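You operate a simulated robot arm through the tools that you are given. There is no shell and no other tool.

You run a simulated two-armed robot. Do the job below in one go: nothing can be reset, and whatever is moved stays where it is left.

## Task
Park the clip in its holder, set both stops as the card says and slide the carriage to each.
Fine: brake on first; the yarn stays in disc and eye; end at the grey stop.

The check looks at the end state, three seconds after you hand in, the way a careful person would. Anything else that was tipped, shoved, dropped, spilled or broken makes it a failure.

## Robot
Two 7-joint arms with fingered hands on one trunk that stands fixed in place. Base frame: the origin is at the foot of the trunk, x ahead of it, y to its left, z up; the work surface is at about z = 0.78. Lengths are in m, angles in degrees, forces in N, time in s.
The left shoulder is at [0.05, 0.214, 0.869], the right one opposite. With the tool pointing down near the work surface each hand reaches from about 0.4 to 0.9 m from the base axis, measured 20 degrees to its own side. Payload 3 kg a hand.
Tool frame (each hand has its own): the origin (TCP) lies between the finger pads and is the grasp point; the fingertips stand 0.026 m ahead of it; z points along the fingers, y is the line along which they close. The gripper opens to 0.132 m; its body begins 0.073 m behind the TCP. The gripper is a hand of 3 fingers: y runs from the thumb to the fingers, the wrist lies at [0, 0, -0.229] in the tool frame, and closing takes about 1.5 s.
Orientation is told as [roll, pitch, yaw] about the base's x, y, z axes, in that order, counted from this pose: with the fingers straight down and closing along the base's y, the tool's x points along the base's -x, its y along +y and its z along -z.

## Interface
- The arms move only by the tool arm_command. It takes "left_steps", "right_steps" or both (then of equal length, played together; a hand with none holds still); each is a list of rows, each a list of 6 numbers: the shift along the base's x, y, z in m, then the turn, a rotation vector about the base's x, y, z in degrees. In form: [[tx, ty, tz, ax, ay, az], ...]. A call has 1 to 20 rows; each row shifts and turns the commanded pose from where the row before left it. "left_gripper" and "right_gripper" are, for a hand that has rows, the closure, from 0 (fully open) to 1 (shut), set as the call begins (left out, the last holds). Rows are played at 5 a second. More than 0.05 m and 8.6 degrees between two rows, or a gripper value outside its range, and nothing of the call is played. A pose out of reach is approached as far as the arm can. The call stops where the force on the tool passes 40 N (or 10 N more than at its start, if that is more) or the arm is blocked; 0.2 s more then pass. Each finger travels about 0.072 m/s and halts on what it meets, pressing with about 31 N; the grip force reading is that of the motor and also rises with nothing between the fingers. The clock runs only during rows and for 0.2 s after the last one: add rows that do not move to give the fingers time. It gives the time, the measured TCP pose, the force on the tool (base axes), the opening and the grip force at its end, in the units of the frame above (readings bear some noise), with the torque about the TCP (base axes, N m) and any sound that the robot's microphone picked up.
- Cameras (640 x 400 px; columns grow to the right, rows downward): "scene" is now at [0.0347, -0.004, 1.4993]; the picture's right is [-0.03, -1.00, 0.00], its down [-0.65, 0.02, -0.76] and it looks along [0.76, -0.02, -0.65] (base axes); focal length 309 px, centre (320, 200). "left" rides on the left gripper at [-0.062, 0.003, -0.092] in its tool frame; the picture's right is [-0.05, -1.00, 0.00], its down [0.83, -0.04, -0.56] and it looks along [0.55, -0.03, 0.83] (tool axes); focal length 230 px, centre (320, 200). "right" rides on the right gripper at [0.062, 0.003, -0.092] in its tool frame; the picture's right is [-0.05, 1.00, 0.00], its down [-0.83, -0.04, -0.55] and it looks along [-0.55, -0.03, 0.83] (tool axes); focal length 230 px, centre (320, 200). There is no depth. A picture from a camera that has moved, and an enlarged one, comes with that camera's place and axes in the base frame and with its lens.
- snapshot(camera): a new picture of that camera. No time passes.
- curl_fingers(finger1, finger2, thumb_bend, hand): sets how far each is bent, from 0 (flat) to 1 (curled in); at 0.3 the hand is open as for a grip, at 0.7 the pads meet at the TCP. One left out holds its place. A second passes; each finger stops where it meets its share of the squeeze, and holds until it gets a number again. A gripper value or a shape takes the hand back. It gives what a move gives, with no picture; readings hold the bend of each and the force on the fingers (four entries, about 0 where the hand has none), thumb and palm.
- set_grasp(shape, hand): the hand has 3 fingers and takes this shape, open, in about a second: jaw (thumb against the fingers, like two jaws); tri (thumb and two fingers); tip (a fingertip pinch); poke (one finger out to press); point (the index stretched); flat (the hand flat); cup (the hand cupped); fist (a fist). The gripper value then closes the fingers along that shape, each until it touches; the sizes above hold for jaw. It gives what a move gives, with no picture.
- aim_head(pan, tilt): turns the head with the scene camera to pan (to the left, within 86 degrees either way) and tilt (down, from -29 to 69), counted from straight ahead of the robot. It gives what a move gives.
- inspect(camera, box): a new picture of the part [left, top, right, bottom] of that camera's present view, enlarged. No time passes.
- hand_in(): hands the job in; it is judged then, once.

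Nothing tells you positions but the pictures and the camera data. Unless the task says otherwise, let go and move clear before handing in.

The tools are called after "Call:" by a JSON object that holds its "method" and its "body". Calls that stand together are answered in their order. arm_command: Moves the arms, as the interface text tells. Its arguments: {"type":"object","properties":{"left_steps":{"type":"array","items":{"type":"array","items":{"type":"number"}}},"left_gripper":{"type":"number"},"right_steps":{"type":"array","items":{"type":"array","items":{"type":"number"}}},"right_gripper":{"type":"number"}},"required":[]} The other tools are called the same way: set_grasp (shape, hand) gives the hand a shape; curl_fingers (finger1, finger2, thumb_bend, hand) moves the fingers one by one; aim_head (pan, tilt) turns the head that bears the scene camera; snapshot (camera) takes a picture; inspect (camera, box) takes an enlarged picture of a part of a camera's view; hand_in () hands the job in.

At the start:

```text
clock: 0.0
left_tool_pos: [0.5374, 0.3302, 1.1488]
left_tcp_rot: [-0.1, 0.0, 3.8]
left_force: [0.0, -0.1, 0.9]
left_wrist_torque: [-0.01, -0.02, -0.02]
left_width: 0.1319
left_finger_force: 0.1
left_shape: jaw
left_bend: [0.3, 0.3, 0.3]
left_finger forces: [0.1, 0.0, 0.0, 0.0, 0.1, 0.1]
right_tool_pos: [0.6062, -0.1743, 1.1054]
right_tcp_rot: [0.0, -0.1, 3.7]
right_force: [-0.1, 0.0, -0.1]
right_wrist_torque: [0.01, 0.0, -0.01]
right_width: 0.1319
right_finger_force: 0.1
right_shape: jaw
right_bend: [0.3, 0.3, 0.3]
right_finger forces: [0.0, 0.0, 0.0, 0.0, 0.1, 0.0]
head pan, tilt (commanded): [-1.5, 40.7]
```

scene: 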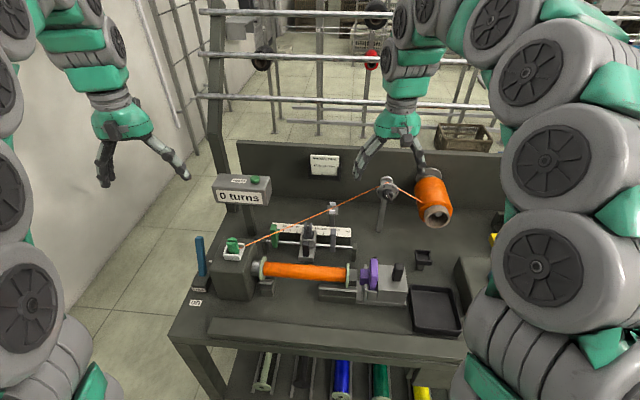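
right: 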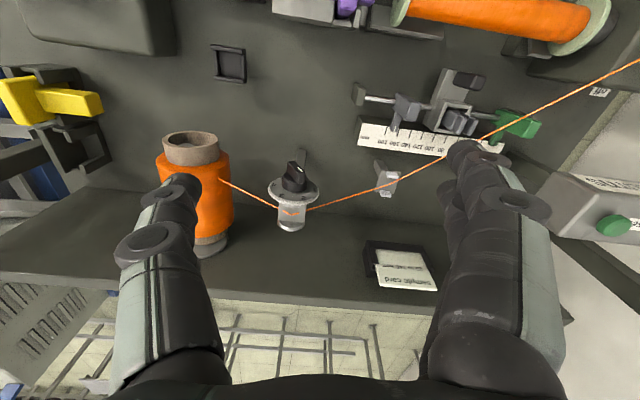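
left: 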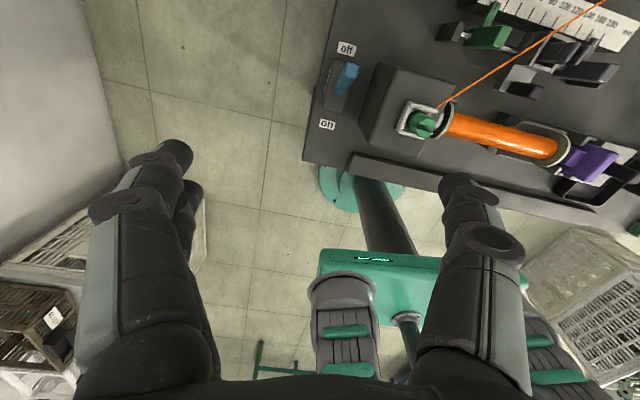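

I see a winding bench: a supply spool with tension disc, a ruler with two stops (green and grey) and a carriage, a bobbin, a blue brake lever, a counter, and a card. I will look closer at each part before moving anything.

Call:
{"method": "inspect", "body": {"camera": "scene", "box": [180, 160, 360, 310]}}

Call:
{"method": "inspect", "body": {"camera": "scene", "box": [340, 160, 500, 340]}}

Call:
{"method": "inspect", "body": {"camera": "right", "box": [340, 50, 560, 190]}}

Call:
{"method": "inspect", "body": {"camera": "right", "box": [340, 230, 460, 305]}}

Call:
{"method": "inspect", "body": {"camera": "left", "box": [300, 0, 640, 210]}}

Call:
{"method": "inspect", "body": {"camera": "scene", "box": [300, 145, 350, 185]}}

```text
2.67 times, centred on (270, 235) of scene
camera zoom: at [0.0347, -0.004, 1.4993], right [-0.03, -1.0, 0.0], down [-0.65, 0.02, -0.76], along [0.76, -0.02, -0.65], focal length 823 px, centre (453, 107)
```

zoom: 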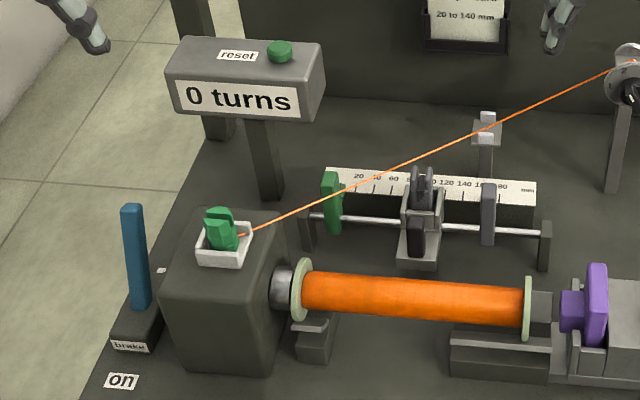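

```text
2.22 times, centred on (420, 250) of scene
camera zoom: at [0.0347, -0.004, 1.4993], right [-0.03, -1.0, 0.0], down [-0.65, 0.02, -0.76], along [0.76, -0.02, -0.65], focal length 686 px, centre (98, 89)
```

zoom: 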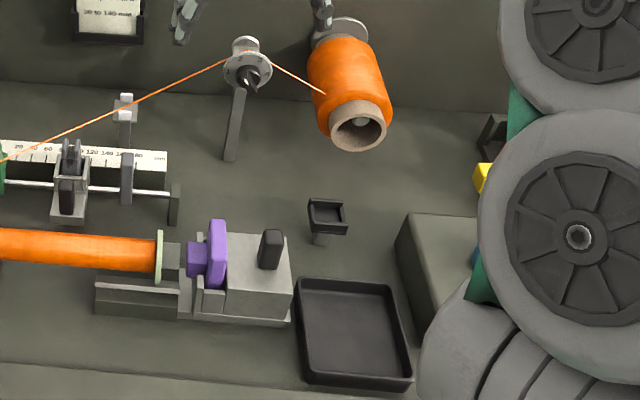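

```text
2.86 times, centred on (450, 120) of right
camera zoom: at [0.544, -0.1742, 1.1996], right [-0.01, 1.0, 0.0], down [0.83, 0.01, 0.55], along [0.55, 0.01, -0.83], focal length 657 px, centre (-51, 429)
```

zoom: 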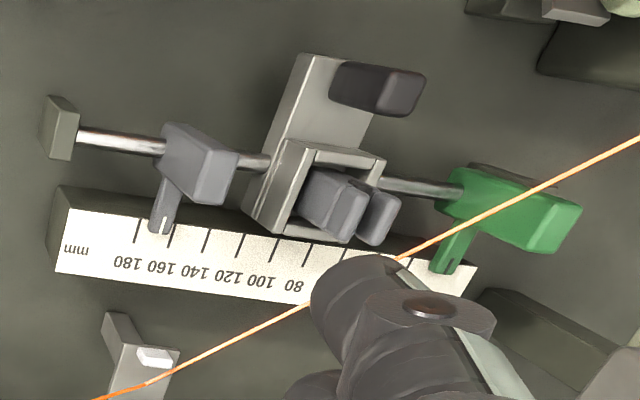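

```text
5.33 times, centred on (400, 268) of right
camera zoom: at [0.544, -0.1742, 1.1996], right [-0.01, 1.0, 0.0], down [0.83, 0.01, 0.55], along [0.55, 0.01, -0.83], focal length 1227 px, centre (-107, -160)
```

zoom: 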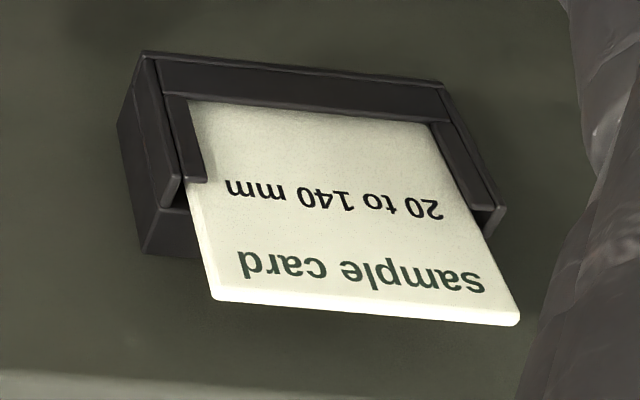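

```text
1.88 times, centred on (470, 105) of left
camera zoom: at [0.5989, 0.336, 1.2414], right [0.12, -0.99, 0.0], down [-0.83, -0.1, 0.56], along [-0.55, -0.06, -0.83], focal length 433 px, centre (38, 379)
```

zoom: 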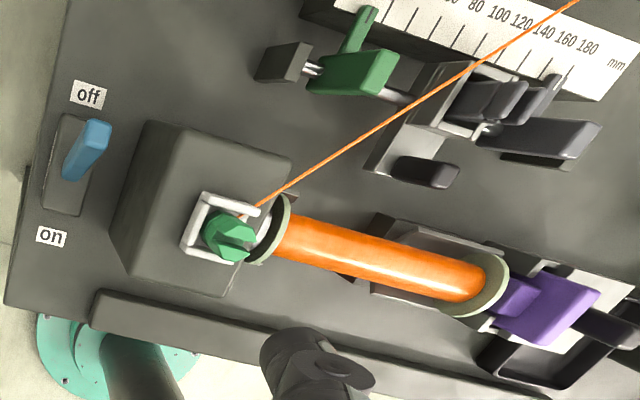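

```text
10.00 times, centred on (325, 165) of scene
camera zoom: at [0.0347, -0.004, 1.4993], right [-0.03, -1.0, 0.0], down [-0.65, 0.02, -0.76], along [0.76, -0.02, -0.65], focal length 3087 px, centre (270, 550)
```

zoom: 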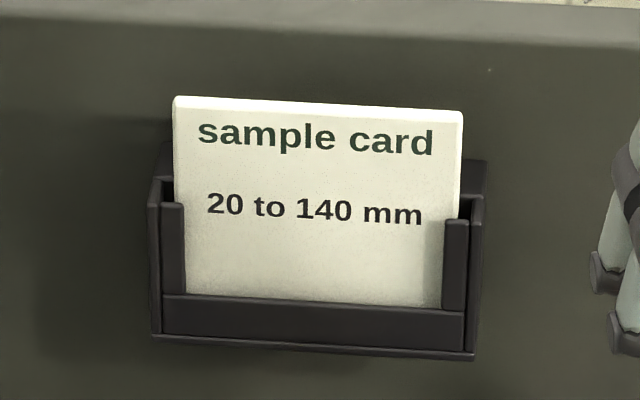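

I see the card reads "20 to 140 mm", the yarn end runs to a green clip on top of the headstock, and the brake lever at the left has "on" near and "off" far. I will zoom in more on the clip, its holder, the carriage, and the eye.

Call:
{"method": "inspect", "body": {"camera": "scene", "box": [205, 225, 265, 262]}}

Call:
{"method": "inspect", "body": {"camera": "scene", "box": [265, 195, 360, 255]}}

Call:
{"method": "inspect", "body": {"camera": "scene", "box": [180, 225, 240, 310]}}

Call:
{"method": "inspect", "body": {"camera": "left", "box": [380, 80, 480, 150]}}

Call:
{"method": "inspect", "body": {"camera": "left", "box": [310, 30, 380, 140]}}

Call:
{"method": "inspect", "body": {"camera": "left", "box": [430, 0, 640, 110]}}

Call:
{"method": "inspect", "body": {"camera": "right", "box": [130, 120, 330, 250]}}

Call:
{"method": "inspect", "body": {"camera": "scene", "box": [400, 240, 440, 275]}}

```text
10.67 times, centred on (235, 244) of scene
camera zoom: at [0.0347, -0.004, 1.4993], right [-0.03, -1.0, 0.0], down [-0.65, 0.02, -0.76], along [0.76, -0.02, -0.65], focal length 3292 px, centre (1227, -264)
```

zoom: 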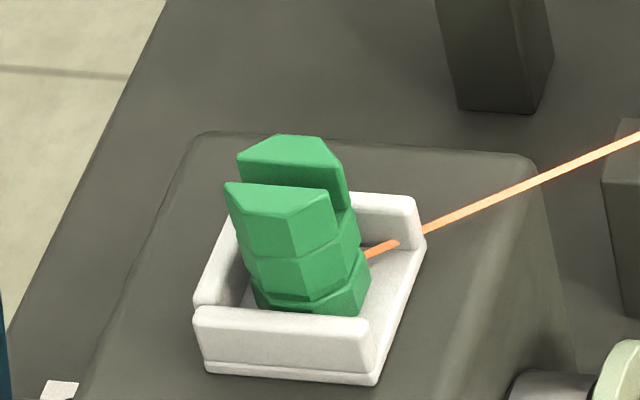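

```text
6.67 times, centred on (312, 225) of scene
camera zoom: at [0.0347, -0.004, 1.4993], right [-0.03, -1.0, 0.0], down [-0.65, 0.02, -0.76], along [0.76, -0.02, -0.65], focal length 2058 px, centre (370, 33)
```

zoom: 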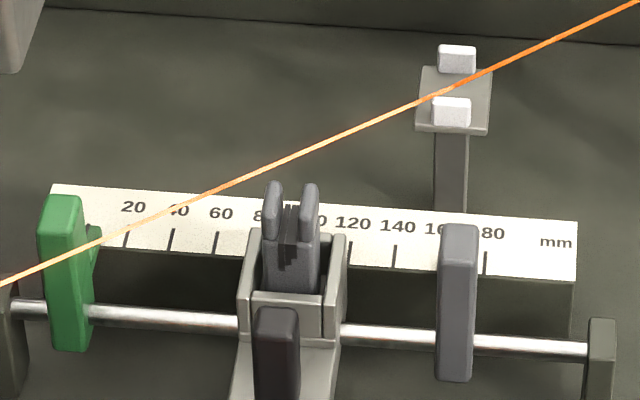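

```text
4.71 times, centred on (210, 268) of scene
camera zoom: at [0.0347, -0.004, 1.4993], right [-0.03, -1.0, 0.0], down [-0.65, 0.02, -0.76], along [0.76, -0.02, -0.65], focal length 1452 px, centre (838, -118)
```

zoom: 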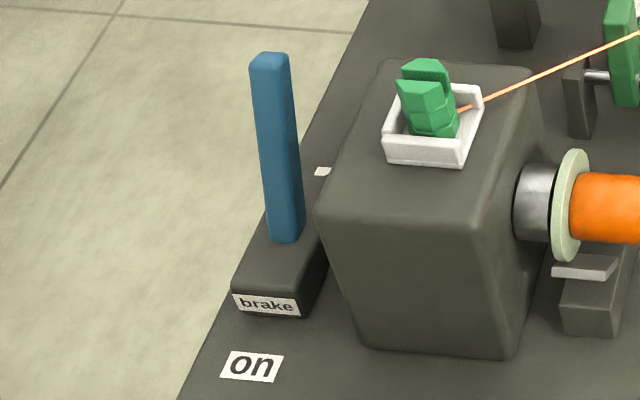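

```text
5.71 times, centred on (430, 115) of left
camera zoom: at [0.5989, 0.336, 1.2414], right [0.12, -0.99, 0.0], down [-0.83, -0.1, 0.56], along [-0.55, -0.06, -0.83], focal length 1315 px, centre (-309, 686)
```

zoom: 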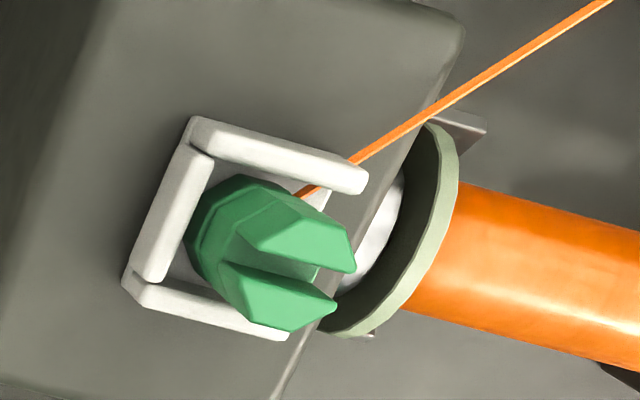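

```text
3.64 times, centred on (345, 85) of left
camera zoom: at [0.5989, 0.336, 1.2414], right [0.12, -0.99, 0.0], down [-0.83, -0.1, 0.56], along [-0.55, -0.06, -0.83], focal length 837 px, centre (229, 618)
```

zoom: 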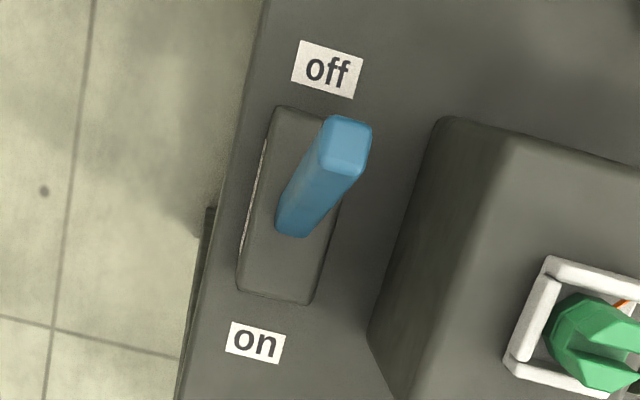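

```text
3.05 times, centred on (535, 55) of left
camera zoom: at [0.5989, 0.336, 1.2414], right [0.12, -0.99, 0.0], down [-0.83, -0.1, 0.56], along [-0.55, -0.06, -0.83], focal length 701 px, centre (-335, 642)
```

zoom: 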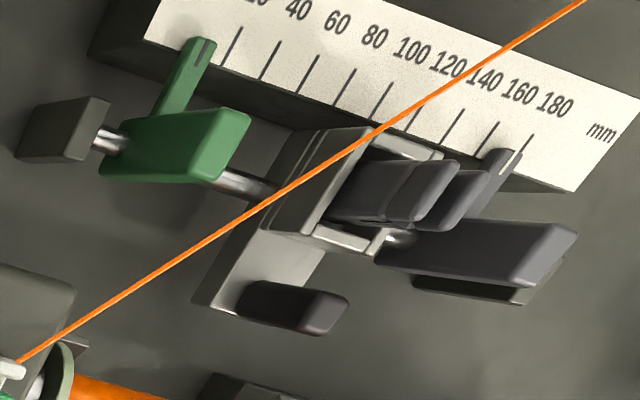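

```text
3.08 times, centred on (230, 185) of right
camera zoom: at [0.544, -0.1742, 1.1996], right [-0.01, 1.0, 0.0], down [0.83, 0.01, 0.55], along [0.55, 0.01, -0.83], focal length 708 px, centre (597, 246)
```

zoom: 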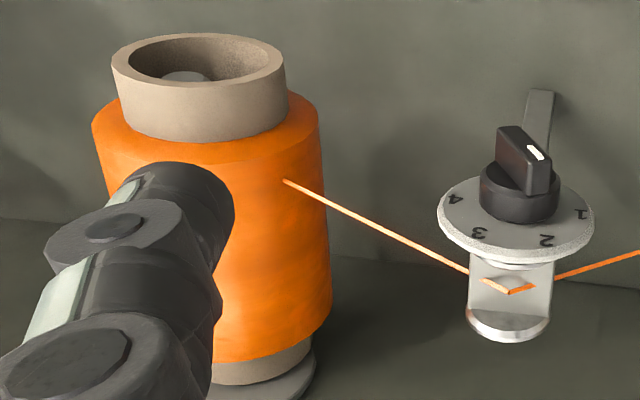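

```text
11.43 times, centred on (420, 258) of scene
camera zoom: at [0.0347, -0.004, 1.4993], right [-0.03, -1.0, 0.0], down [-0.65, 0.02, -0.76], along [0.76, -0.02, -0.65], focal length 3528 px, centre (-823, -457)
```

zoom: 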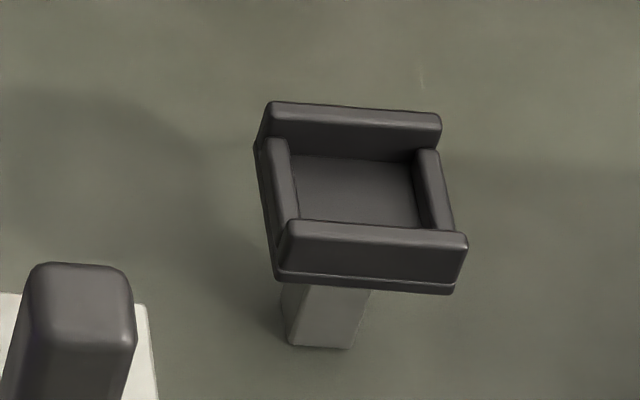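

I see a green yarn clip standing in a white three-sided tray on the headstock and an empty dark square cup on a post at the right, which looks like the parking holder. I'll turn the head to look over the rest of the bench before deciding.

Call:
{"method": "aim_head", "body": {"pan": -25, "tilt": 50}}

Call:
{"method": "snapshot", "body": {"camera": "scene"}}

```text
clock: 0.9
left_tool_pos: [0.5369, 0.328, 1.149]
left_tcp_rot: [0.0, 0.0, 3.7]
left_force: [1.2, 1.2, -0.6]
left_wrist_torque: [-0.02, 0.0, 0.03]
left_width: 0.1318
left_finger_force: 0.1
left_shape: jaw
left_bend: [0.3, 0.3, 0.3]
left_finger forces: [0.0, 0.0, 0.0, 0.1, 0.0, 0.0]
right_tool_pos: [0.6053, -0.1742, 1.1058]
right_tcp_rot: [0.0, 0.0, 3.7]
right_force: [0.3, -0.4, -0.2]
right_wrist_torque: [-0.03, 0.01, 0.04]
right_width: 0.132
right_finger_force: 0.1
right_shape: jaw
right_bend: [0.3, 0.3, 0.3]
right_finger forces: [0.1, 0.1, 0.0, 0.0, 0.0, 0.0]
head pan, tilt (commanded): [-25.0, 50.0]
```

```text
taken
camera scene: at [0.02, -0.0344, 1.4862], right [-0.42, -0.91, 0.0], down [-0.69, 0.32, -0.64], along [0.58, -0.27, -0.77], focal length 309 px, centre (320, 200)
```

scene: 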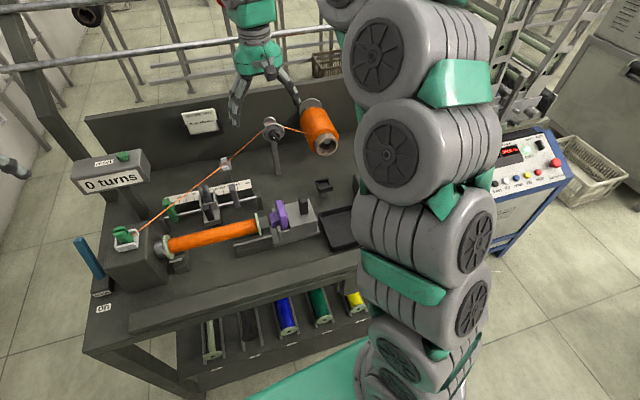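

I see the bench from the right now, with a row of spare bobbins below and nothing else that looks like a clip holder. I'll look at the dark cup and the yellow thing through the right hand camera.

Call:
{"method": "inspect", "body": {"camera": "right", "box": [0, 30, 120, 210]}}

Call:
{"method": "inspect", "body": {"camera": "right", "box": [180, 20, 280, 110]}}

Call:
{"method": "inspect", "body": {"camera": "scene", "box": [70, 120, 370, 300]}}

```text
2.22 times, centred on (60, 120) of right
camera zoom: at [0.544, -0.1741, 1.1996], right [-0.01, 1.0, 0.0], down [0.83, 0.01, 0.55], along [0.55, 0.01, -0.83], focal length 511 px, centre (898, 378)
```

zoom: 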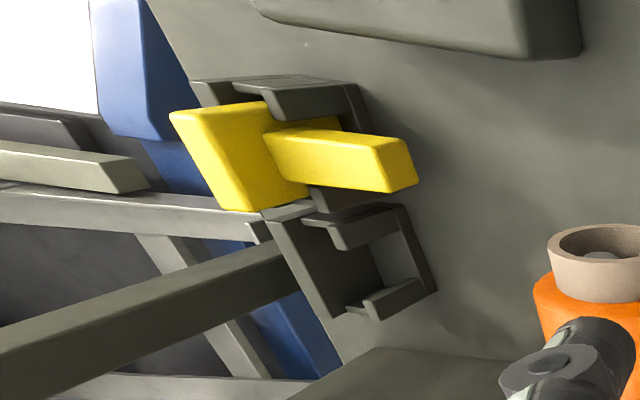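

```text
4.44 times, centred on (230, 65) of right
camera zoom: at [0.544, -0.1741, 1.1996], right [-0.01, 1.0, 0.0], down [0.83, 0.01, 0.55], along [0.55, 0.01, -0.83], focal length 1022 px, centre (720, 800)
```

zoom: 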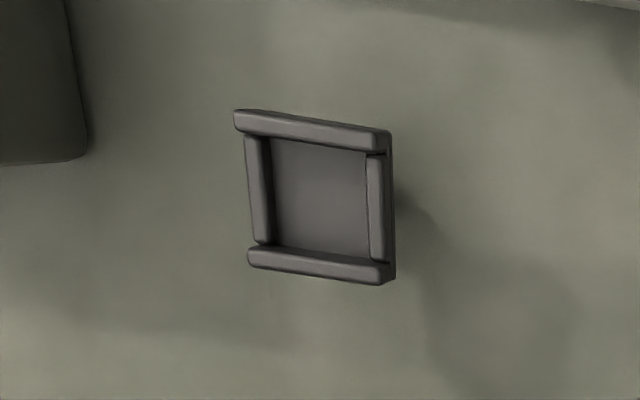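

```text
2.13 times, centred on (220, 210) of scene
camera zoom: at [0.02, -0.0344, 1.4862], right [-0.42, -0.91, 0.0], down [-0.69, 0.32, -0.64], along [0.58, -0.27, -0.77], focal length 658 px, centre (533, 179)
```

zoom: 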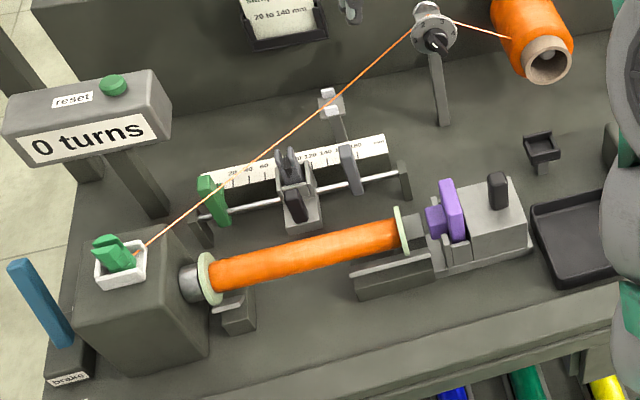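

I see the yellow cutter in its own double holder, so the dark cup on the post is free and sized like the clip's base. I'll bring the right hand camera over the bench front, staying high, to look closely at the carriage, stops and clip.

Call:
{"method": "arm_command", "body": {"right_steps": [[-0.025, 0.03, 0, 0, 0, 0], [-0.025, 0.035, 0, 0, 0, 0], [-0.025, 0.035, -0.005, 0, 0, 0], [-0.025, 0.035, -0.01, 0, 0, 0], [-0.02, 0.035, -0.01, 0, 0, 0]]}}

Call:
{"method": "snapshot", "body": {"camera": "right"}}

```text
clock: 2.1
left_tool_pos: [0.538, 0.3293, 1.1488]
left_tcp_rot: [0.0, 0.0, 3.7]
left_force: [-0.7, 0.4, -0.3]
left_wrist_torque: [0.03, 0.0, -0.03]
left_width: 0.1317
left_finger_force: 0.1
left_shape: jaw
left_bend: [0.3, 0.3, 0.3]
left_finger forces: [0.0, 0.1, 0.1, 0.0, 0.0, 0.0]
right_tool_pos: [0.4878, -0.002, 1.0794]
right_tcp_rot: [0.0, -0.2, 3.7]
right_force: [-0.3, -0.7, -0.1]
right_wrist_torque: [0.0, -0.02, 0.01]
right_width: 0.132
right_finger_force: 0.0
right_shape: jaw
right_bend: [0.3, 0.3, 0.3]
right_finger forces: [0.0, 0.0, 0.0, 0.0, 0.0, 0.0]
head pan, tilt (commanded): [-25.0, 50.0]
```

```text
taken
camera right: at [0.4247, -0.0027, 1.1745], right [-0.01, 1.0, 0.0], down [0.83, 0.01, 0.56], along [0.56, 0.01, -0.83], focal length 230 px, centre (320, 200)
```

right: 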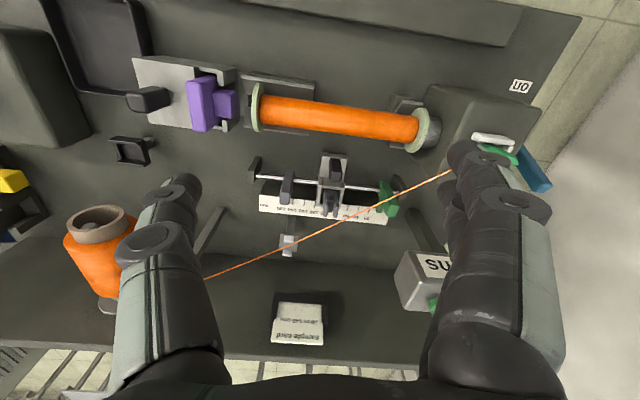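

I now see the whole track from above with both stops and the carriage. I'll enlarge the carriage and stops.

Call:
{"method": "inspect", "body": {"camera": "right", "box": [245, 140, 415, 250]}}

Call:
{"method": "inspect", "body": {"camera": "right", "box": [300, 145, 360, 220]}}

Call:
{"method": "inspect", "body": {"camera": "right", "box": [450, 70, 560, 200]}}

Call:
{"method": "inspect", "body": {"camera": "right", "box": [100, 120, 170, 180]}}

```text
3.64 times, centred on (330, 195) of right
camera zoom: at [0.4247, -0.0027, 1.1745], right [-0.01, 1.0, 0.0], down [0.83, 0.01, 0.56], along [0.56, 0.01, -0.83], focal length 837 px, centre (284, 218)
```

zoom: 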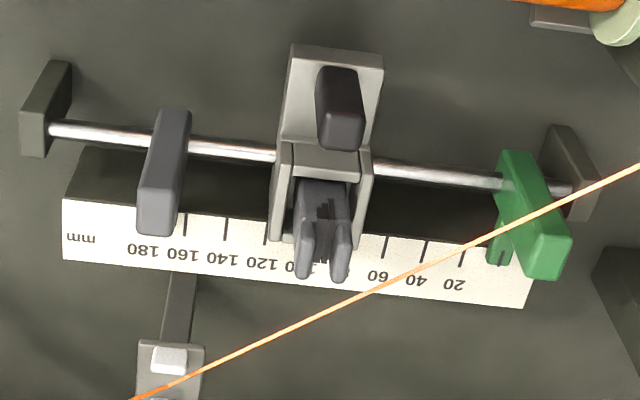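

```text
5.33 times, centred on (330, 182) of right
camera zoom: at [0.4247, -0.0027, 1.1745], right [-0.01, 1.0, 0.0], down [0.83, 0.01, 0.56], along [0.56, 0.01, -0.83], focal length 1227 px, centre (267, 293)
```

zoom: 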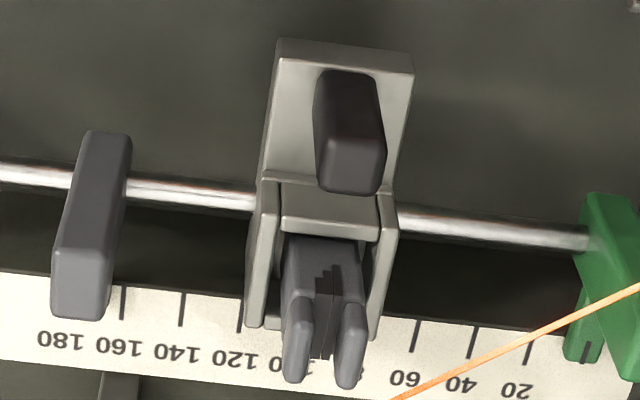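

```text
3.08 times, centred on (505, 135) of right
camera zoom: at [0.4247, -0.0027, 1.1745], right [-0.01, 1.0, 0.0], down [0.83, 0.01, 0.56], along [0.56, 0.01, -0.83], focal length 708 px, centre (-249, 400)
```

zoom: 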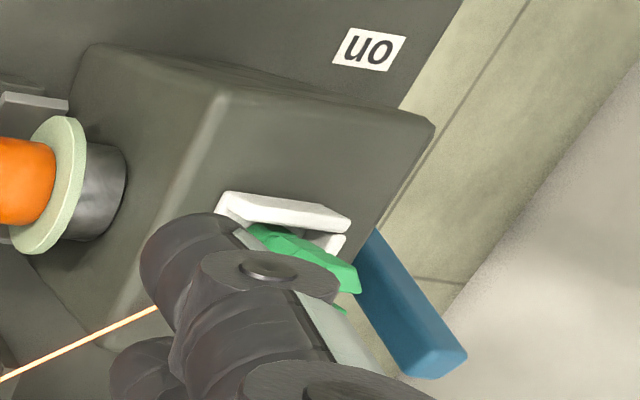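

```text
6.67 times, centred on (135, 150) of right
camera zoom: at [0.4247, -0.0027, 1.1745], right [-0.01, 1.0, 0.0], down [0.83, 0.01, 0.56], along [0.56, 0.01, -0.83], focal length 1534 px, centre (1553, 533)
```

zoom: 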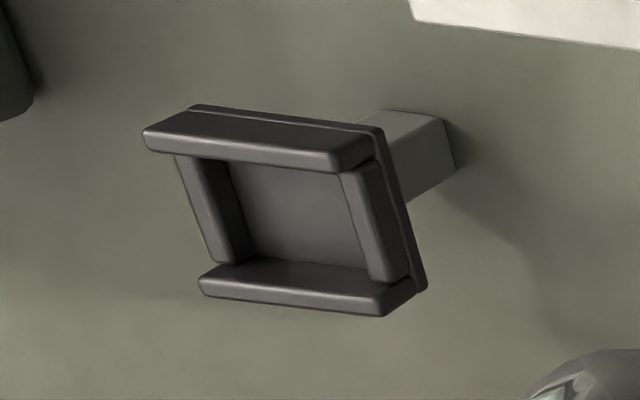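

I see the carriage with its dark handle in front and a yarn guide behind the rod, the green stop near 5 mm and the grey stop near 168 mm. I'll zoom on the eye and on the clip to understand how the yarn sits there.

Call:
{"method": "inspect", "body": {"camera": "right", "box": [260, 220, 320, 260]}}

Call:
{"method": "aim_head", "body": {"pan": 0, "tilt": 45}}

Call:
{"method": "inspect", "body": {"camera": "scene", "box": [300, 120, 400, 220]}}

Call:
{"method": "snapshot", "body": {"camera": "scene"}}

```text
10.00 times, centred on (290, 240) of right
camera zoom: at [0.4247, -0.0027, 1.1745], right [-0.01, 1.0, 0.0], down [0.83, 0.01, 0.56], along [0.56, 0.01, -0.83], focal length 2301 px, centre (620, -200)
```

zoom: 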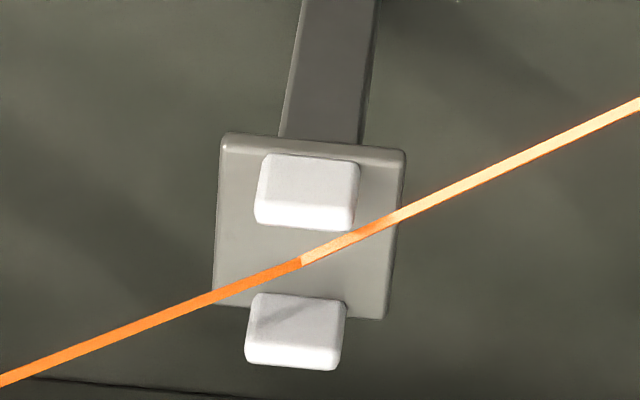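

```text
clock: 3.0
left_tool_pos: [0.5372, 0.3301, 1.1497]
left_tcp_rot: [-0.1, 0.0, 3.7]
left_force: [0.7, 0.3, 0.5]
left_wrist_torque: [0.02, -0.01, -0.02]
left_width: 0.1321
left_finger_force: 0.1
left_shape: jaw
left_bend: [0.3, 0.3, 0.3]
left_finger forces: [0.0, 0.0, 0.1, 0.0, 0.0, 0.0]
right_tool_pos: [0.4866, -0.0035, 1.0808]
right_tcp_rot: [0.0, 0.1, 3.7]
right_force: [-0.1, 0.5, 0.9]
right_wrist_torque: [-0.01, -0.01, 0.04]
right_width: 0.1321
right_finger_force: 0.1
right_shape: jaw
right_bend: [0.3, 0.3, 0.3]
right_finger forces: [0.1, 0.0, 0.1, 0.0, 0.0, 0.0]
head pan, tilt (commanded): [0.0, 45.0]
```

```text
4.00 times, centred on (350, 170) of scene
camera zoom: at [0.0315, -0.002, 1.493], right [0.0, -1.0, 0.0], down [-0.71, 0.0, -0.71], along [0.71, 0.0, -0.71], focal length 1235 px, centre (200, 320)
```

zoom: 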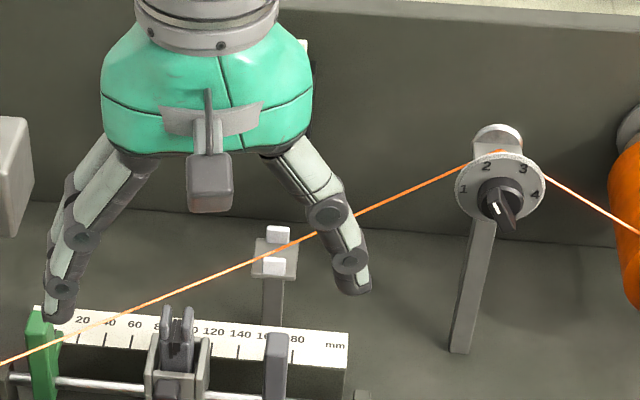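

```text
taken
camera scene: at [0.0315, -0.002, 1.493], right [0.0, -1.0, 0.0], down [-0.71, 0.0, -0.71], along [0.71, 0.0, -0.71], focal length 309 px, centre (320, 200)
```

scene: 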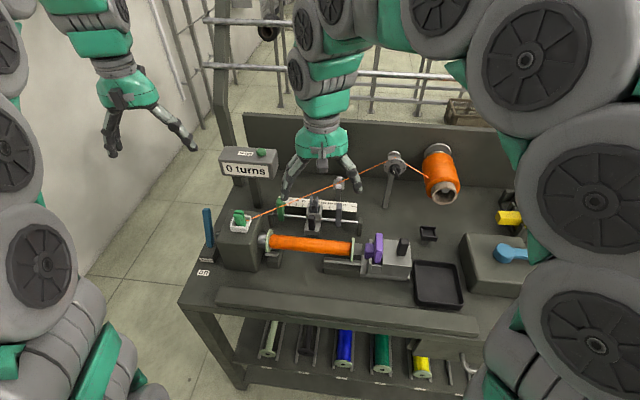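

I see the brake lever leaning forward toward "off" (tip near x 0.58, y 0.29, z 0.90), so it must be pushed back toward the robot. I'll close the left hand, tilt it outward and bring it beyond the lever, still high, then check.

Call:
{"method": "arm_command", "body": {"left_steps": [[0.03, 0.012, -0.01, -5, 0, 0], [0.03, 0.012, -0.01, -5, 0, 0], [0.03, 0.01, -0.01, -5, 0, 0], [0.03, 0.01, -0.02, -5, 0, 0], [0, 0, 0, 0, 0, 0], [0, 0, 0, 0, 0, 0], [0, 0, 0, 0, 0, 0]], "left_gripper": 1}}

Call:
{"method": "snapshot", "body": {"camera": "scene"}}

Call:
{"method": "snapshot", "body": {"camera": "left"}}

```text
clock: 4.6
left_tool_pos: [0.6574, 0.3728, 1.0993]
left_tcp_rot: [-20.0, 1.3, 3.6]
left_force: [0.1, 0.0, 0.1]
left_wrist_torque: [0.01, -0.01, -0.01]
left_width: 0.0
left_finger_force: 30.8
left_shape: jaw
left_bend: [0.67, 0.67, 0.74]
left_finger forces: [0.0, 0.0, 0.1, 0.0, 0.0, 0.0]
right_tool_pos: [0.4853, -0.0035, 1.0791]
right_tcp_rot: [0.0, -0.1, 3.7]
right_force: [0.3, -0.5, 0.3]
right_wrist_torque: [-0.01, -0.01, 0.01]
right_width: 0.1316
right_finger_force: 0.1
right_shape: jaw
right_bend: [0.3, 0.3, 0.3]
right_finger forces: [0.0, 0.0, 0.0, 0.1, 0.0, 0.0]
head pan, tilt (commanded): [0.0, 45.0]
```

```text
taken
camera scene: at [0.0315, -0.0019, 1.493], right [0.0, -1.0, 0.0], down [-0.71, 0.0, -0.71], along [0.71, 0.0, -0.71], focal length 309 px, centre (320, 200)
```

scene: 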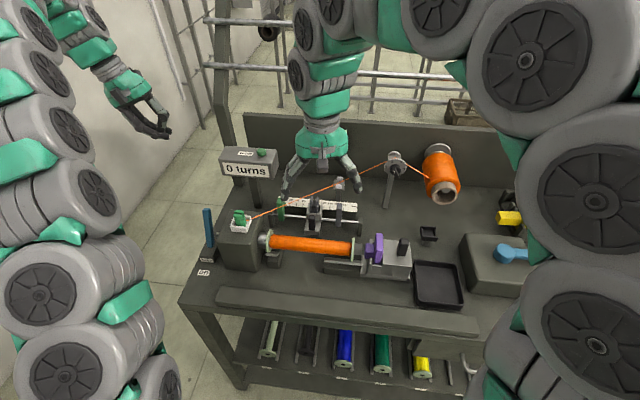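

```text
taken
camera left: at [0.7195, 0.4111, 1.1839], right [0.12, -0.93, 0.34], down [-0.83, 0.1, 0.55], along [-0.55, -0.34, -0.76], focal length 230 px, centre (320, 200)
```

left: 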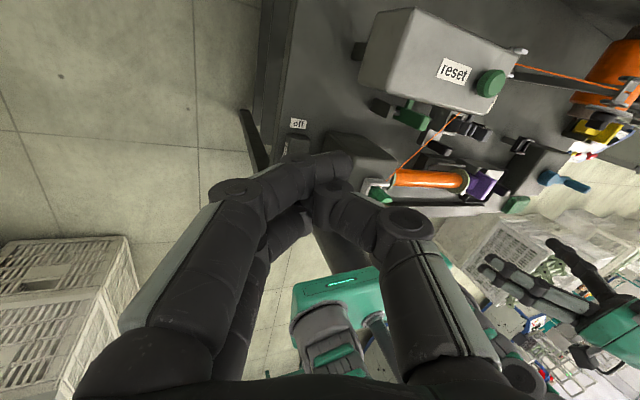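

I see the closed left hand hanging beyond and left of the lever, clear of the counter. I'll lower it beside the bench edge to lever height.

Call:
{"method": "arm_command", "body": {"left_steps": [[0, 0, -0.04, 0, 0, 0], [0, 0, -0.04, 0, 0, 0], [0, 0, -0.04, 0, 0, 0], [0, 0, -0.04, 0, 0, 0], [0, 0, -0.03, 0, 0, 0], [0, 0, -0.022, 0, 0, 0]]}}

Call:
{"method": "snapshot", "body": {"camera": "scene"}}

Call:
{"method": "inspect", "body": {"camera": "scene", "box": [130, 130, 290, 290]}}

Call:
{"method": "snapshot", "body": {"camera": "left"}}

```text
clock: 6.0
left_tool_pos: [0.6564, 0.3738, 0.8867]
left_tcp_rot: [-20.1, 1.2, 3.4]
left_force: [-0.6, -1.0, -0.1]
left_wrist_torque: [-0.04, 0.03, -0.03]
left_width: 0.0
left_finger_force: 30.7
left_shape: jaw
left_bend: [0.67, 0.67, 0.74]
left_finger forces: [0.0, 0.0, 0.0, 0.0, 0.0, 0.0]
right_tool_pos: [0.4859, -0.0029, 1.0805]
right_tcp_rot: [0.0, 0.0, 3.8]
right_force: [0.2, 0.2, 0.3]
right_wrist_torque: [0.01, -0.01, 0.0]
right_width: 0.1317
right_finger_force: 0.1
right_shape: jaw
right_bend: [0.3, 0.3, 0.3]
right_finger forces: [0.1, 0.0, 0.1, 0.0, 0.0, 0.1]
head pan, tilt (commanded): [0.0, 45.0]
```

```text
taken
camera scene: at [0.0315, -0.0019, 1.493], right [0.0, -1.0, 0.0], down [-0.71, 0.0, -0.71], along [0.71, 0.0, -0.71], focal length 309 px, centre (320, 200)
```

scene: 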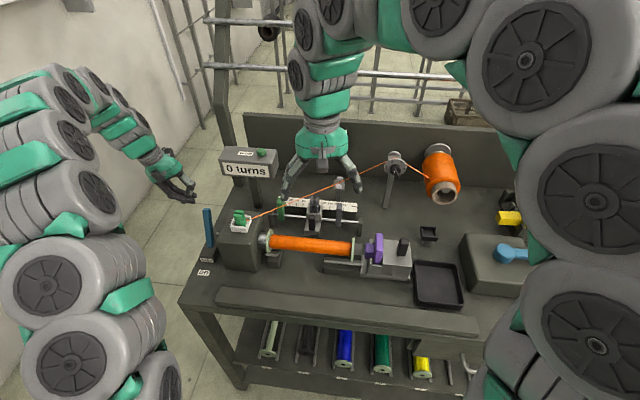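

```text
2.50 times, centred on (210, 210) of scene
camera zoom: at [0.0315, -0.0019, 1.493], right [0.0, -1.0, 0.0], down [-0.71, 0.0, -0.71], along [0.71, 0.0, -0.71], focal length 772 px, centre (595, 175)
```

zoom: 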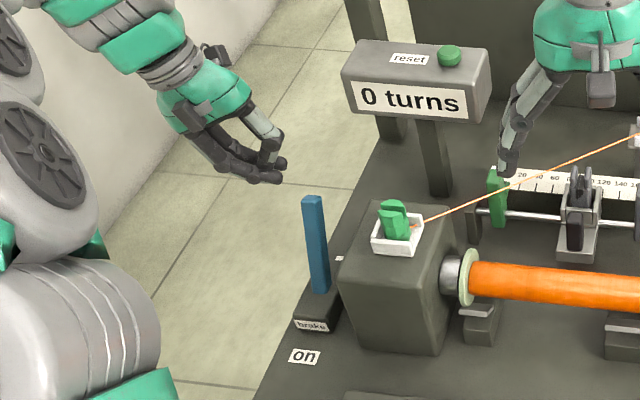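

```text
taken
camera left: at [0.7186, 0.4114, 0.9706], right [0.12, -0.93, 0.34], down [-0.83, 0.1, 0.56], along [-0.55, -0.34, -0.76], focal length 230 px, centre (320, 200)
```

left: 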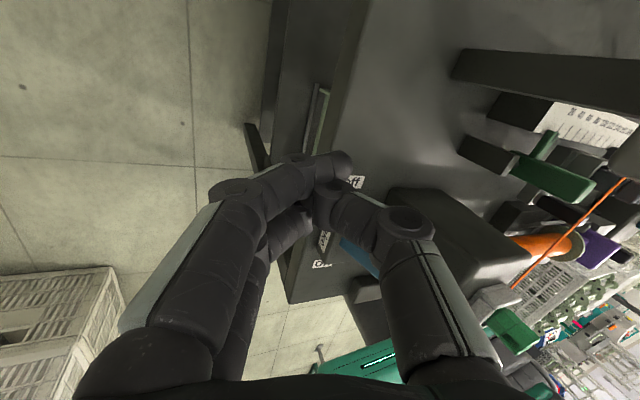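

I see the left fingertips level with the upper lever, behind and left of it. I'll move them in line with the lever, then begin pushing it toward the robot.

Call:
{"method": "arm_command", "body": {"left_steps": [[0, -0.02, 0, 0, 0, 0], [0, -0.02, 0, 0, 0, 0], [0, -0.022, 0, 0, 0, 0]]}}

Call:
{"method": "inspect", "body": {"camera": "scene", "box": [150, 150, 290, 290]}}

Call:
{"method": "snapshot", "body": {"camera": "left"}}

```text
clock: 6.8
left_tool_pos: [0.6568, 0.3119, 0.8862]
left_tcp_rot: [-20.0, 1.4, 3.6]
left_force: [0.5, -0.6, 0.4]
left_wrist_torque: [-0.03, 0.04, -0.01]
left_width: 0.0001
left_finger_force: 30.8
left_shape: jaw
left_bend: [0.67, 0.67, 0.74]
left_finger forces: [0.0, 0.0, 0.1, 0.0, 0.0, 0.0]
right_tool_pos: [0.4859, -0.0025, 1.0807]
right_tcp_rot: [0.0, 0.0, 3.7]
right_force: [1.1, -0.3, -0.6]
right_wrist_torque: [-0.02, -0.01, 0.0]
right_width: 0.1321
right_finger_force: 0.1
right_shape: jaw
right_bend: [0.3, 0.3, 0.3]
right_finger forces: [0.0, 0.0, 0.1, 0.0, 0.0, 0.1]
head pan, tilt (commanded): [0.0, 45.0]
```

```text
2.86 times, centred on (220, 220) of scene
camera zoom: at [0.0315, -0.0019, 1.493], right [0.0, -1.0, 0.0], down [-0.71, 0.0, -0.71], along [0.71, 0.0, -0.71], focal length 882 px, centre (606, 143)
```

zoom: 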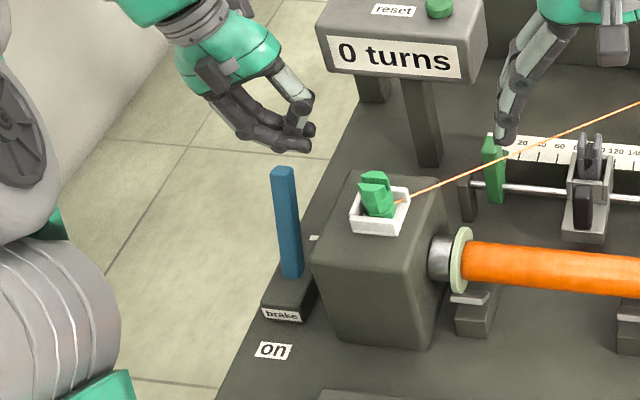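

```text
taken
camera left: at [0.7188, 0.3491, 0.9708], right [0.12, -0.93, 0.34], down [-0.83, 0.1, 0.56], along [-0.55, -0.34, -0.76], focal length 230 px, centre (320, 200)
```

left: 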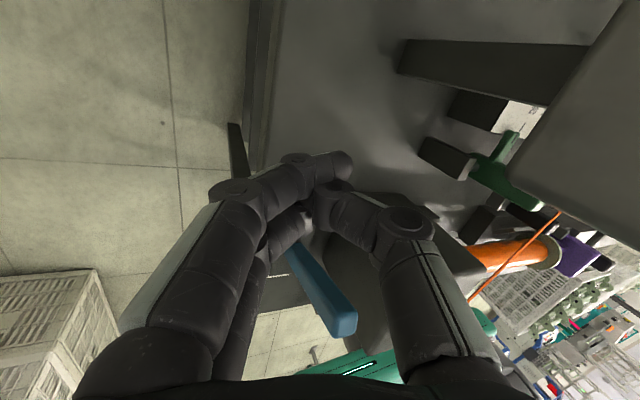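

I see the tips just right of the lever line as planned. I'll shift slightly so a finger fully covers the lever, then push in −x.

Call:
{"method": "arm_command", "body": {"left_steps": [[0, -0.01, 0, 0, 0, 0], [-0.015, 0, 0, 0, 0, 0], [-0.015, 0, 0, 0, 0, 0], [-0.015, 0, 0, 0, 0, 0], [-0.015, 0, 0, 0, 0, 0]]}}

Call:
{"method": "inspect", "body": {"camera": "scene", "box": [150, 150, 290, 290]}}

Call:
{"method": "snapshot", "body": {"camera": "left"}}

```text
clock: 8.0
left_tool_pos: [0.5968, 0.3014, 0.887]
left_tcp_rot: [-20.1, 1.2, 3.4]
left_force: [1.6, 1.0, 0.7]
left_wrist_torque: [0.03, 0.01, 0.0]
left_width: 0.0001
left_finger_force: 30.9
left_shape: jaw
left_bend: [0.67, 0.67, 0.74]
left_finger forces: [0.0, 0.0, 0.0, 0.0, 0.1, 0.1]
right_tool_pos: [0.4859, -0.0035, 1.0803]
right_tcp_rot: [0.0, -0.1, 3.7]
right_force: [-0.1, 0.5, 0.7]
right_wrist_torque: [0.0, 0.0, 0.01]
right_width: 0.1318
right_finger_force: 0.0
right_shape: jaw
right_bend: [0.3, 0.3, 0.3]
right_finger forces: [0.0, 0.1, 0.1, 0.0, 0.0, 0.0]
head pan, tilt (commanded): [0.0, 45.0]
```

```text
2.86 times, centred on (220, 220) of scene
camera zoom: at [0.0315, -0.0019, 1.493], right [0.0, -1.0, 0.0], down [-0.71, 0.0, -0.71], along [0.71, 0.0, -0.71], focal length 882 px, centre (606, 143)
```

zoom: 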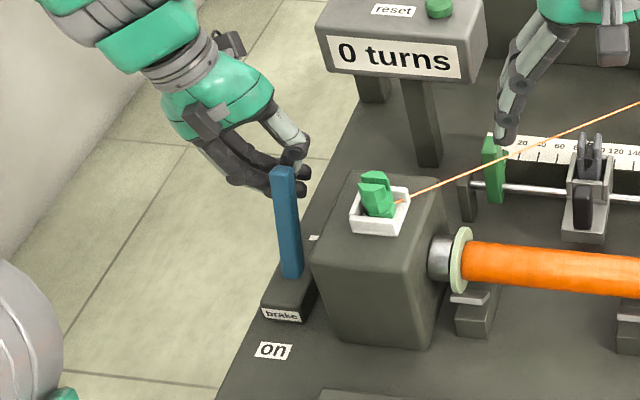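

```text
taken
camera left: at [0.6589, 0.3392, 0.9716], right [0.11, -0.93, 0.34], down [-0.83, 0.1, 0.55], along [-0.55, -0.34, -0.76], focal length 230 px, centre (320, 200)
```

left: 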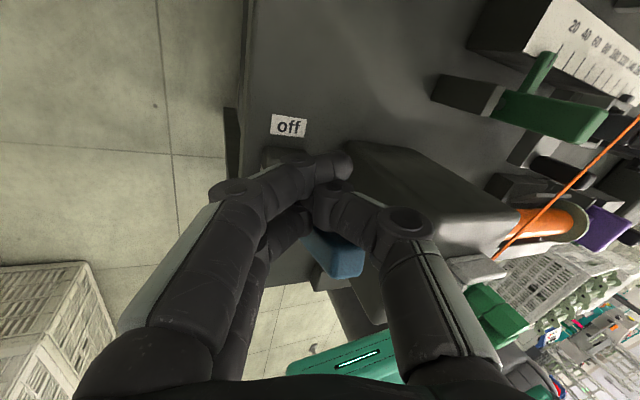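

I see the hand just about to touch the lever's far side. I'll keep pushing in −x in small steps.

Call:
{"method": "arm_command", "body": {"left_steps": [[-0.012, 0, 0, 0, 0, 0], [-0.012, 0, 0, 0, 0, 0], [-0.012, 0, 0, 0, 0, 0], [-0.012, 0, 0, 0, 0, 0]]}}

Call:
{"method": "inspect", "body": {"camera": "scene", "box": [150, 150, 290, 290]}}

Call:
{"method": "snapshot", "body": {"camera": "left"}}

```text
clock: 9.0
left_tool_pos: [0.5495, 0.3014, 0.8877]
left_tcp_rot: [-20.0, 1.3, 3.5]
left_force: [0.7, 0.0, -0.6]
left_wrist_torque: [0.01, -0.04, 0.03]
left_width: 0.0
left_finger_force: 31.3
left_shape: jaw
left_bend: [0.67, 0.67, 0.74]
left_finger forces: [0.0, 0.1, 0.0, 0.1, 0.0, 0.0]
right_tool_pos: [0.4859, -0.0035, 1.0808]
right_tcp_rot: [0.1, 0.0, 3.7]
right_force: [0.7, 0.4, 1.4]
right_wrist_torque: [-0.01, -0.03, 0.01]
right_width: 0.132
right_finger_force: 0.1
right_shape: jaw
right_bend: [0.3, 0.3, 0.3]
right_finger forces: [0.0, 0.0, 0.0, 0.0, 0.1, 0.1]
head pan, tilt (commanded): [0.0, 45.0]
```

```text
2.86 times, centred on (220, 220) of scene
camera zoom: at [0.0315, -0.0019, 1.493], right [0.0, -1.0, 0.0], down [-0.71, 0.0, -0.71], along [0.71, 0.0, -0.71], focal length 882 px, centre (606, 143)
```

zoom: 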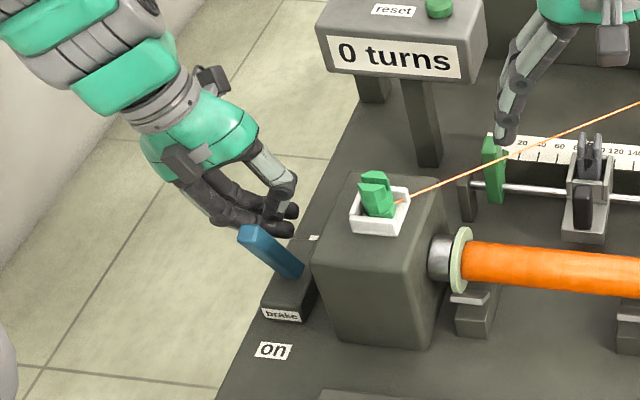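

```text
taken
camera left: at [0.6105, 0.3391, 0.9715], right [0.12, -0.93, 0.34], down [-0.83, 0.1, 0.56], along [-0.55, -0.34, -0.76], focal length 230 px, centre (320, 200)
```

left: 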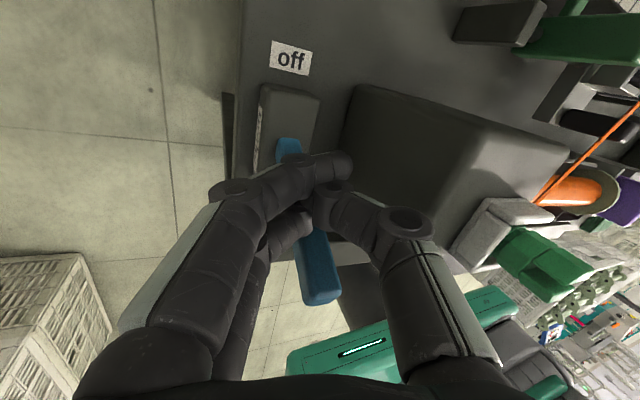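

I see the lever has swung over toward "on" and no force remains. I'll push a little further in small steps to make sure it is against its end.

Call:
{"method": "arm_command", "body": {"left_steps": [[-0.008, 0, 0, 0, 0, 0], [-0.008, 0, 0, 0, 0, 0]]}}

Call:
{"method": "inspect", "body": {"camera": "scene", "box": [150, 150, 290, 290]}}

```text
clock: 9.5
left_tool_pos: [0.543, 0.3034, 0.8892]
left_tcp_rot: [-19.9, 0.3, 3.8]
left_force: [14.8, -1.7, -1.0]
left_wrist_torque: [-0.03, -0.09, -0.09]
left_width: 0.0
left_finger_force: 31.3
left_shape: jaw
left_bend: [0.67, 0.67, 0.74]
left_finger forces: [0.0, 7.7, 0.0, 0.1, 0.0, 0.0]
right_tool_pos: [0.4871, -0.0025, 1.0806]
right_tcp_rot: [0.1, -0.1, 3.6]
right_force: [-0.9, -0.3, 0.2]
right_wrist_torque: [-0.01, 0.02, -0.02]
right_width: 0.1322
right_finger_force: 0.1
right_shape: jaw
right_bend: [0.3, 0.3, 0.3]
right_finger forces: [0.0, 0.1, 0.0, 0.1, 0.1, 0.0]
head pan, tilt (commanded): [0.0, 45.0]
stopped in row 2 (left hand): the force on the tool passed its limit at 51 N (the readings are from after the stop); the commanded pose is now the measured one
```

```text
2.86 times, centred on (220, 220) of scene
camera zoom: at [0.0316, -0.0019, 1.493], right [0.0, -1.0, 0.0], down [-0.71, 0.0, -0.71], along [0.71, 0.0, -0.71], focal length 882 px, centre (606, 143)
```

zoom: 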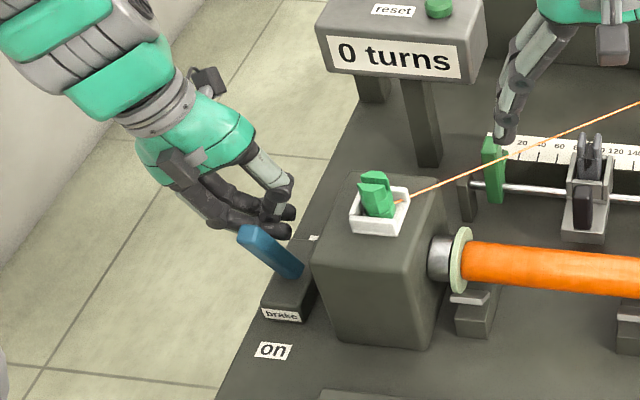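

I see the lever hard against its "on" end (the push met a firm stop). I'll back the left hand off, out to the left and up, and unroll it.

Call:
{"method": "arm_command", "body": {"left_steps": [[0.02, 0.005, 0, 0, 0, 0], [0.015, 0.02, 0, 0, 0, 0], [0, 0.04, 0.01, 0, 0, 0], [0, 0.03, 0.04, 0, 0, 0], [0, 0.02, 0.045, 0, 0, 0], [-0.01, 0.01, 0.045, 5, 0, 0], [-0.02, 0.01, 0.04, 5, 0, 0], [-0.03, 0.01, 0.03, 5, 0, 0], [-0.03, 0, 0.02, 5, 0, 0]], "left_gripper": 0.5}}

Call:
{"method": "inspect", "body": {"camera": "scene", "box": [150, 150, 290, 290]}}

Call:
{"method": "snapshot", "body": {"camera": "scene"}}

Call:
{"method": "snapshot", "body": {"camera": "left"}}

```text
clock: 11.5
left_tool_pos: [0.4881, 0.4477, 1.1182]
left_tcp_rot: [0.2, -0.8, 3.7]
left_force: [0.8, -0.5, 0.2]
left_wrist_torque: [-0.01, -0.04, 0.0]
left_width: 0.0657
left_finger_force: 0.0
left_shape: jaw
left_bend: [0.73, 0.73, 0.7]
left_finger forces: [0.0, 0.0, 0.1, 0.0, 0.0, 0.0]
right_tool_pos: [0.4864, -0.0031, 1.0806]
right_tcp_rot: [0.0, 0.0, 3.8]
right_force: [0.3, -1.1, 0.2]
right_wrist_torque: [-0.01, -0.01, -0.01]
right_width: 0.1317
right_finger_force: 0.1
right_shape: jaw
right_bend: [0.3, 0.3, 0.3]
right_finger forces: [0.1, 0.0, 0.0, 0.0, 0.0, 0.1]
head pan, tilt (commanded): [0.0, 45.0]
```

```text
2.86 times, centred on (220, 220) of scene
camera zoom: at [0.0315, -0.0019, 1.493], right [0.0, -1.0, 0.0], down [-0.71, 0.0, -0.71], along [0.71, 0.0, -0.71], focal length 882 px, centre (606, 143)
```

zoom: 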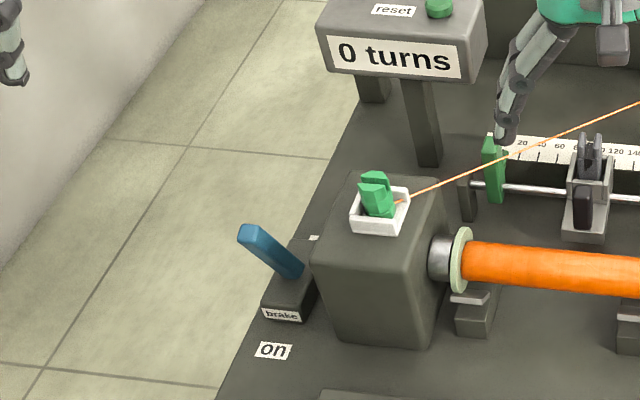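

```text
taken
camera scene: at [0.0315, -0.0019, 1.493], right [0.0, -1.0, 0.0], down [-0.71, 0.0, -0.71], along [0.71, 0.0, -0.71], focal length 309 px, centre (320, 200)
```

scene: 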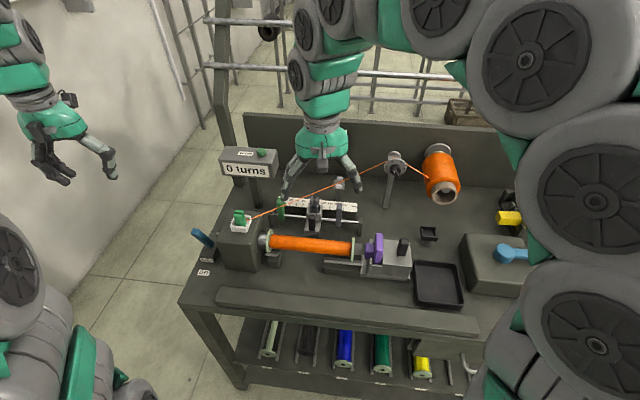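

```text
taken
camera left: at [0.5482, 0.4535, 1.2123], right [0.12, -0.99, 0.0], down [-0.83, -0.1, 0.54], along [-0.54, -0.06, -0.84], focal length 230 px, centre (320, 200)
```

left: 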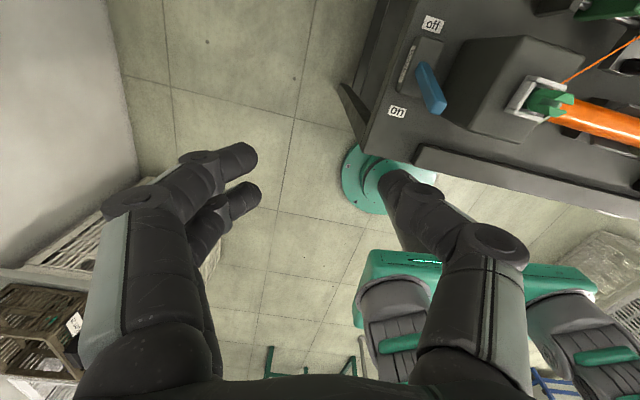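

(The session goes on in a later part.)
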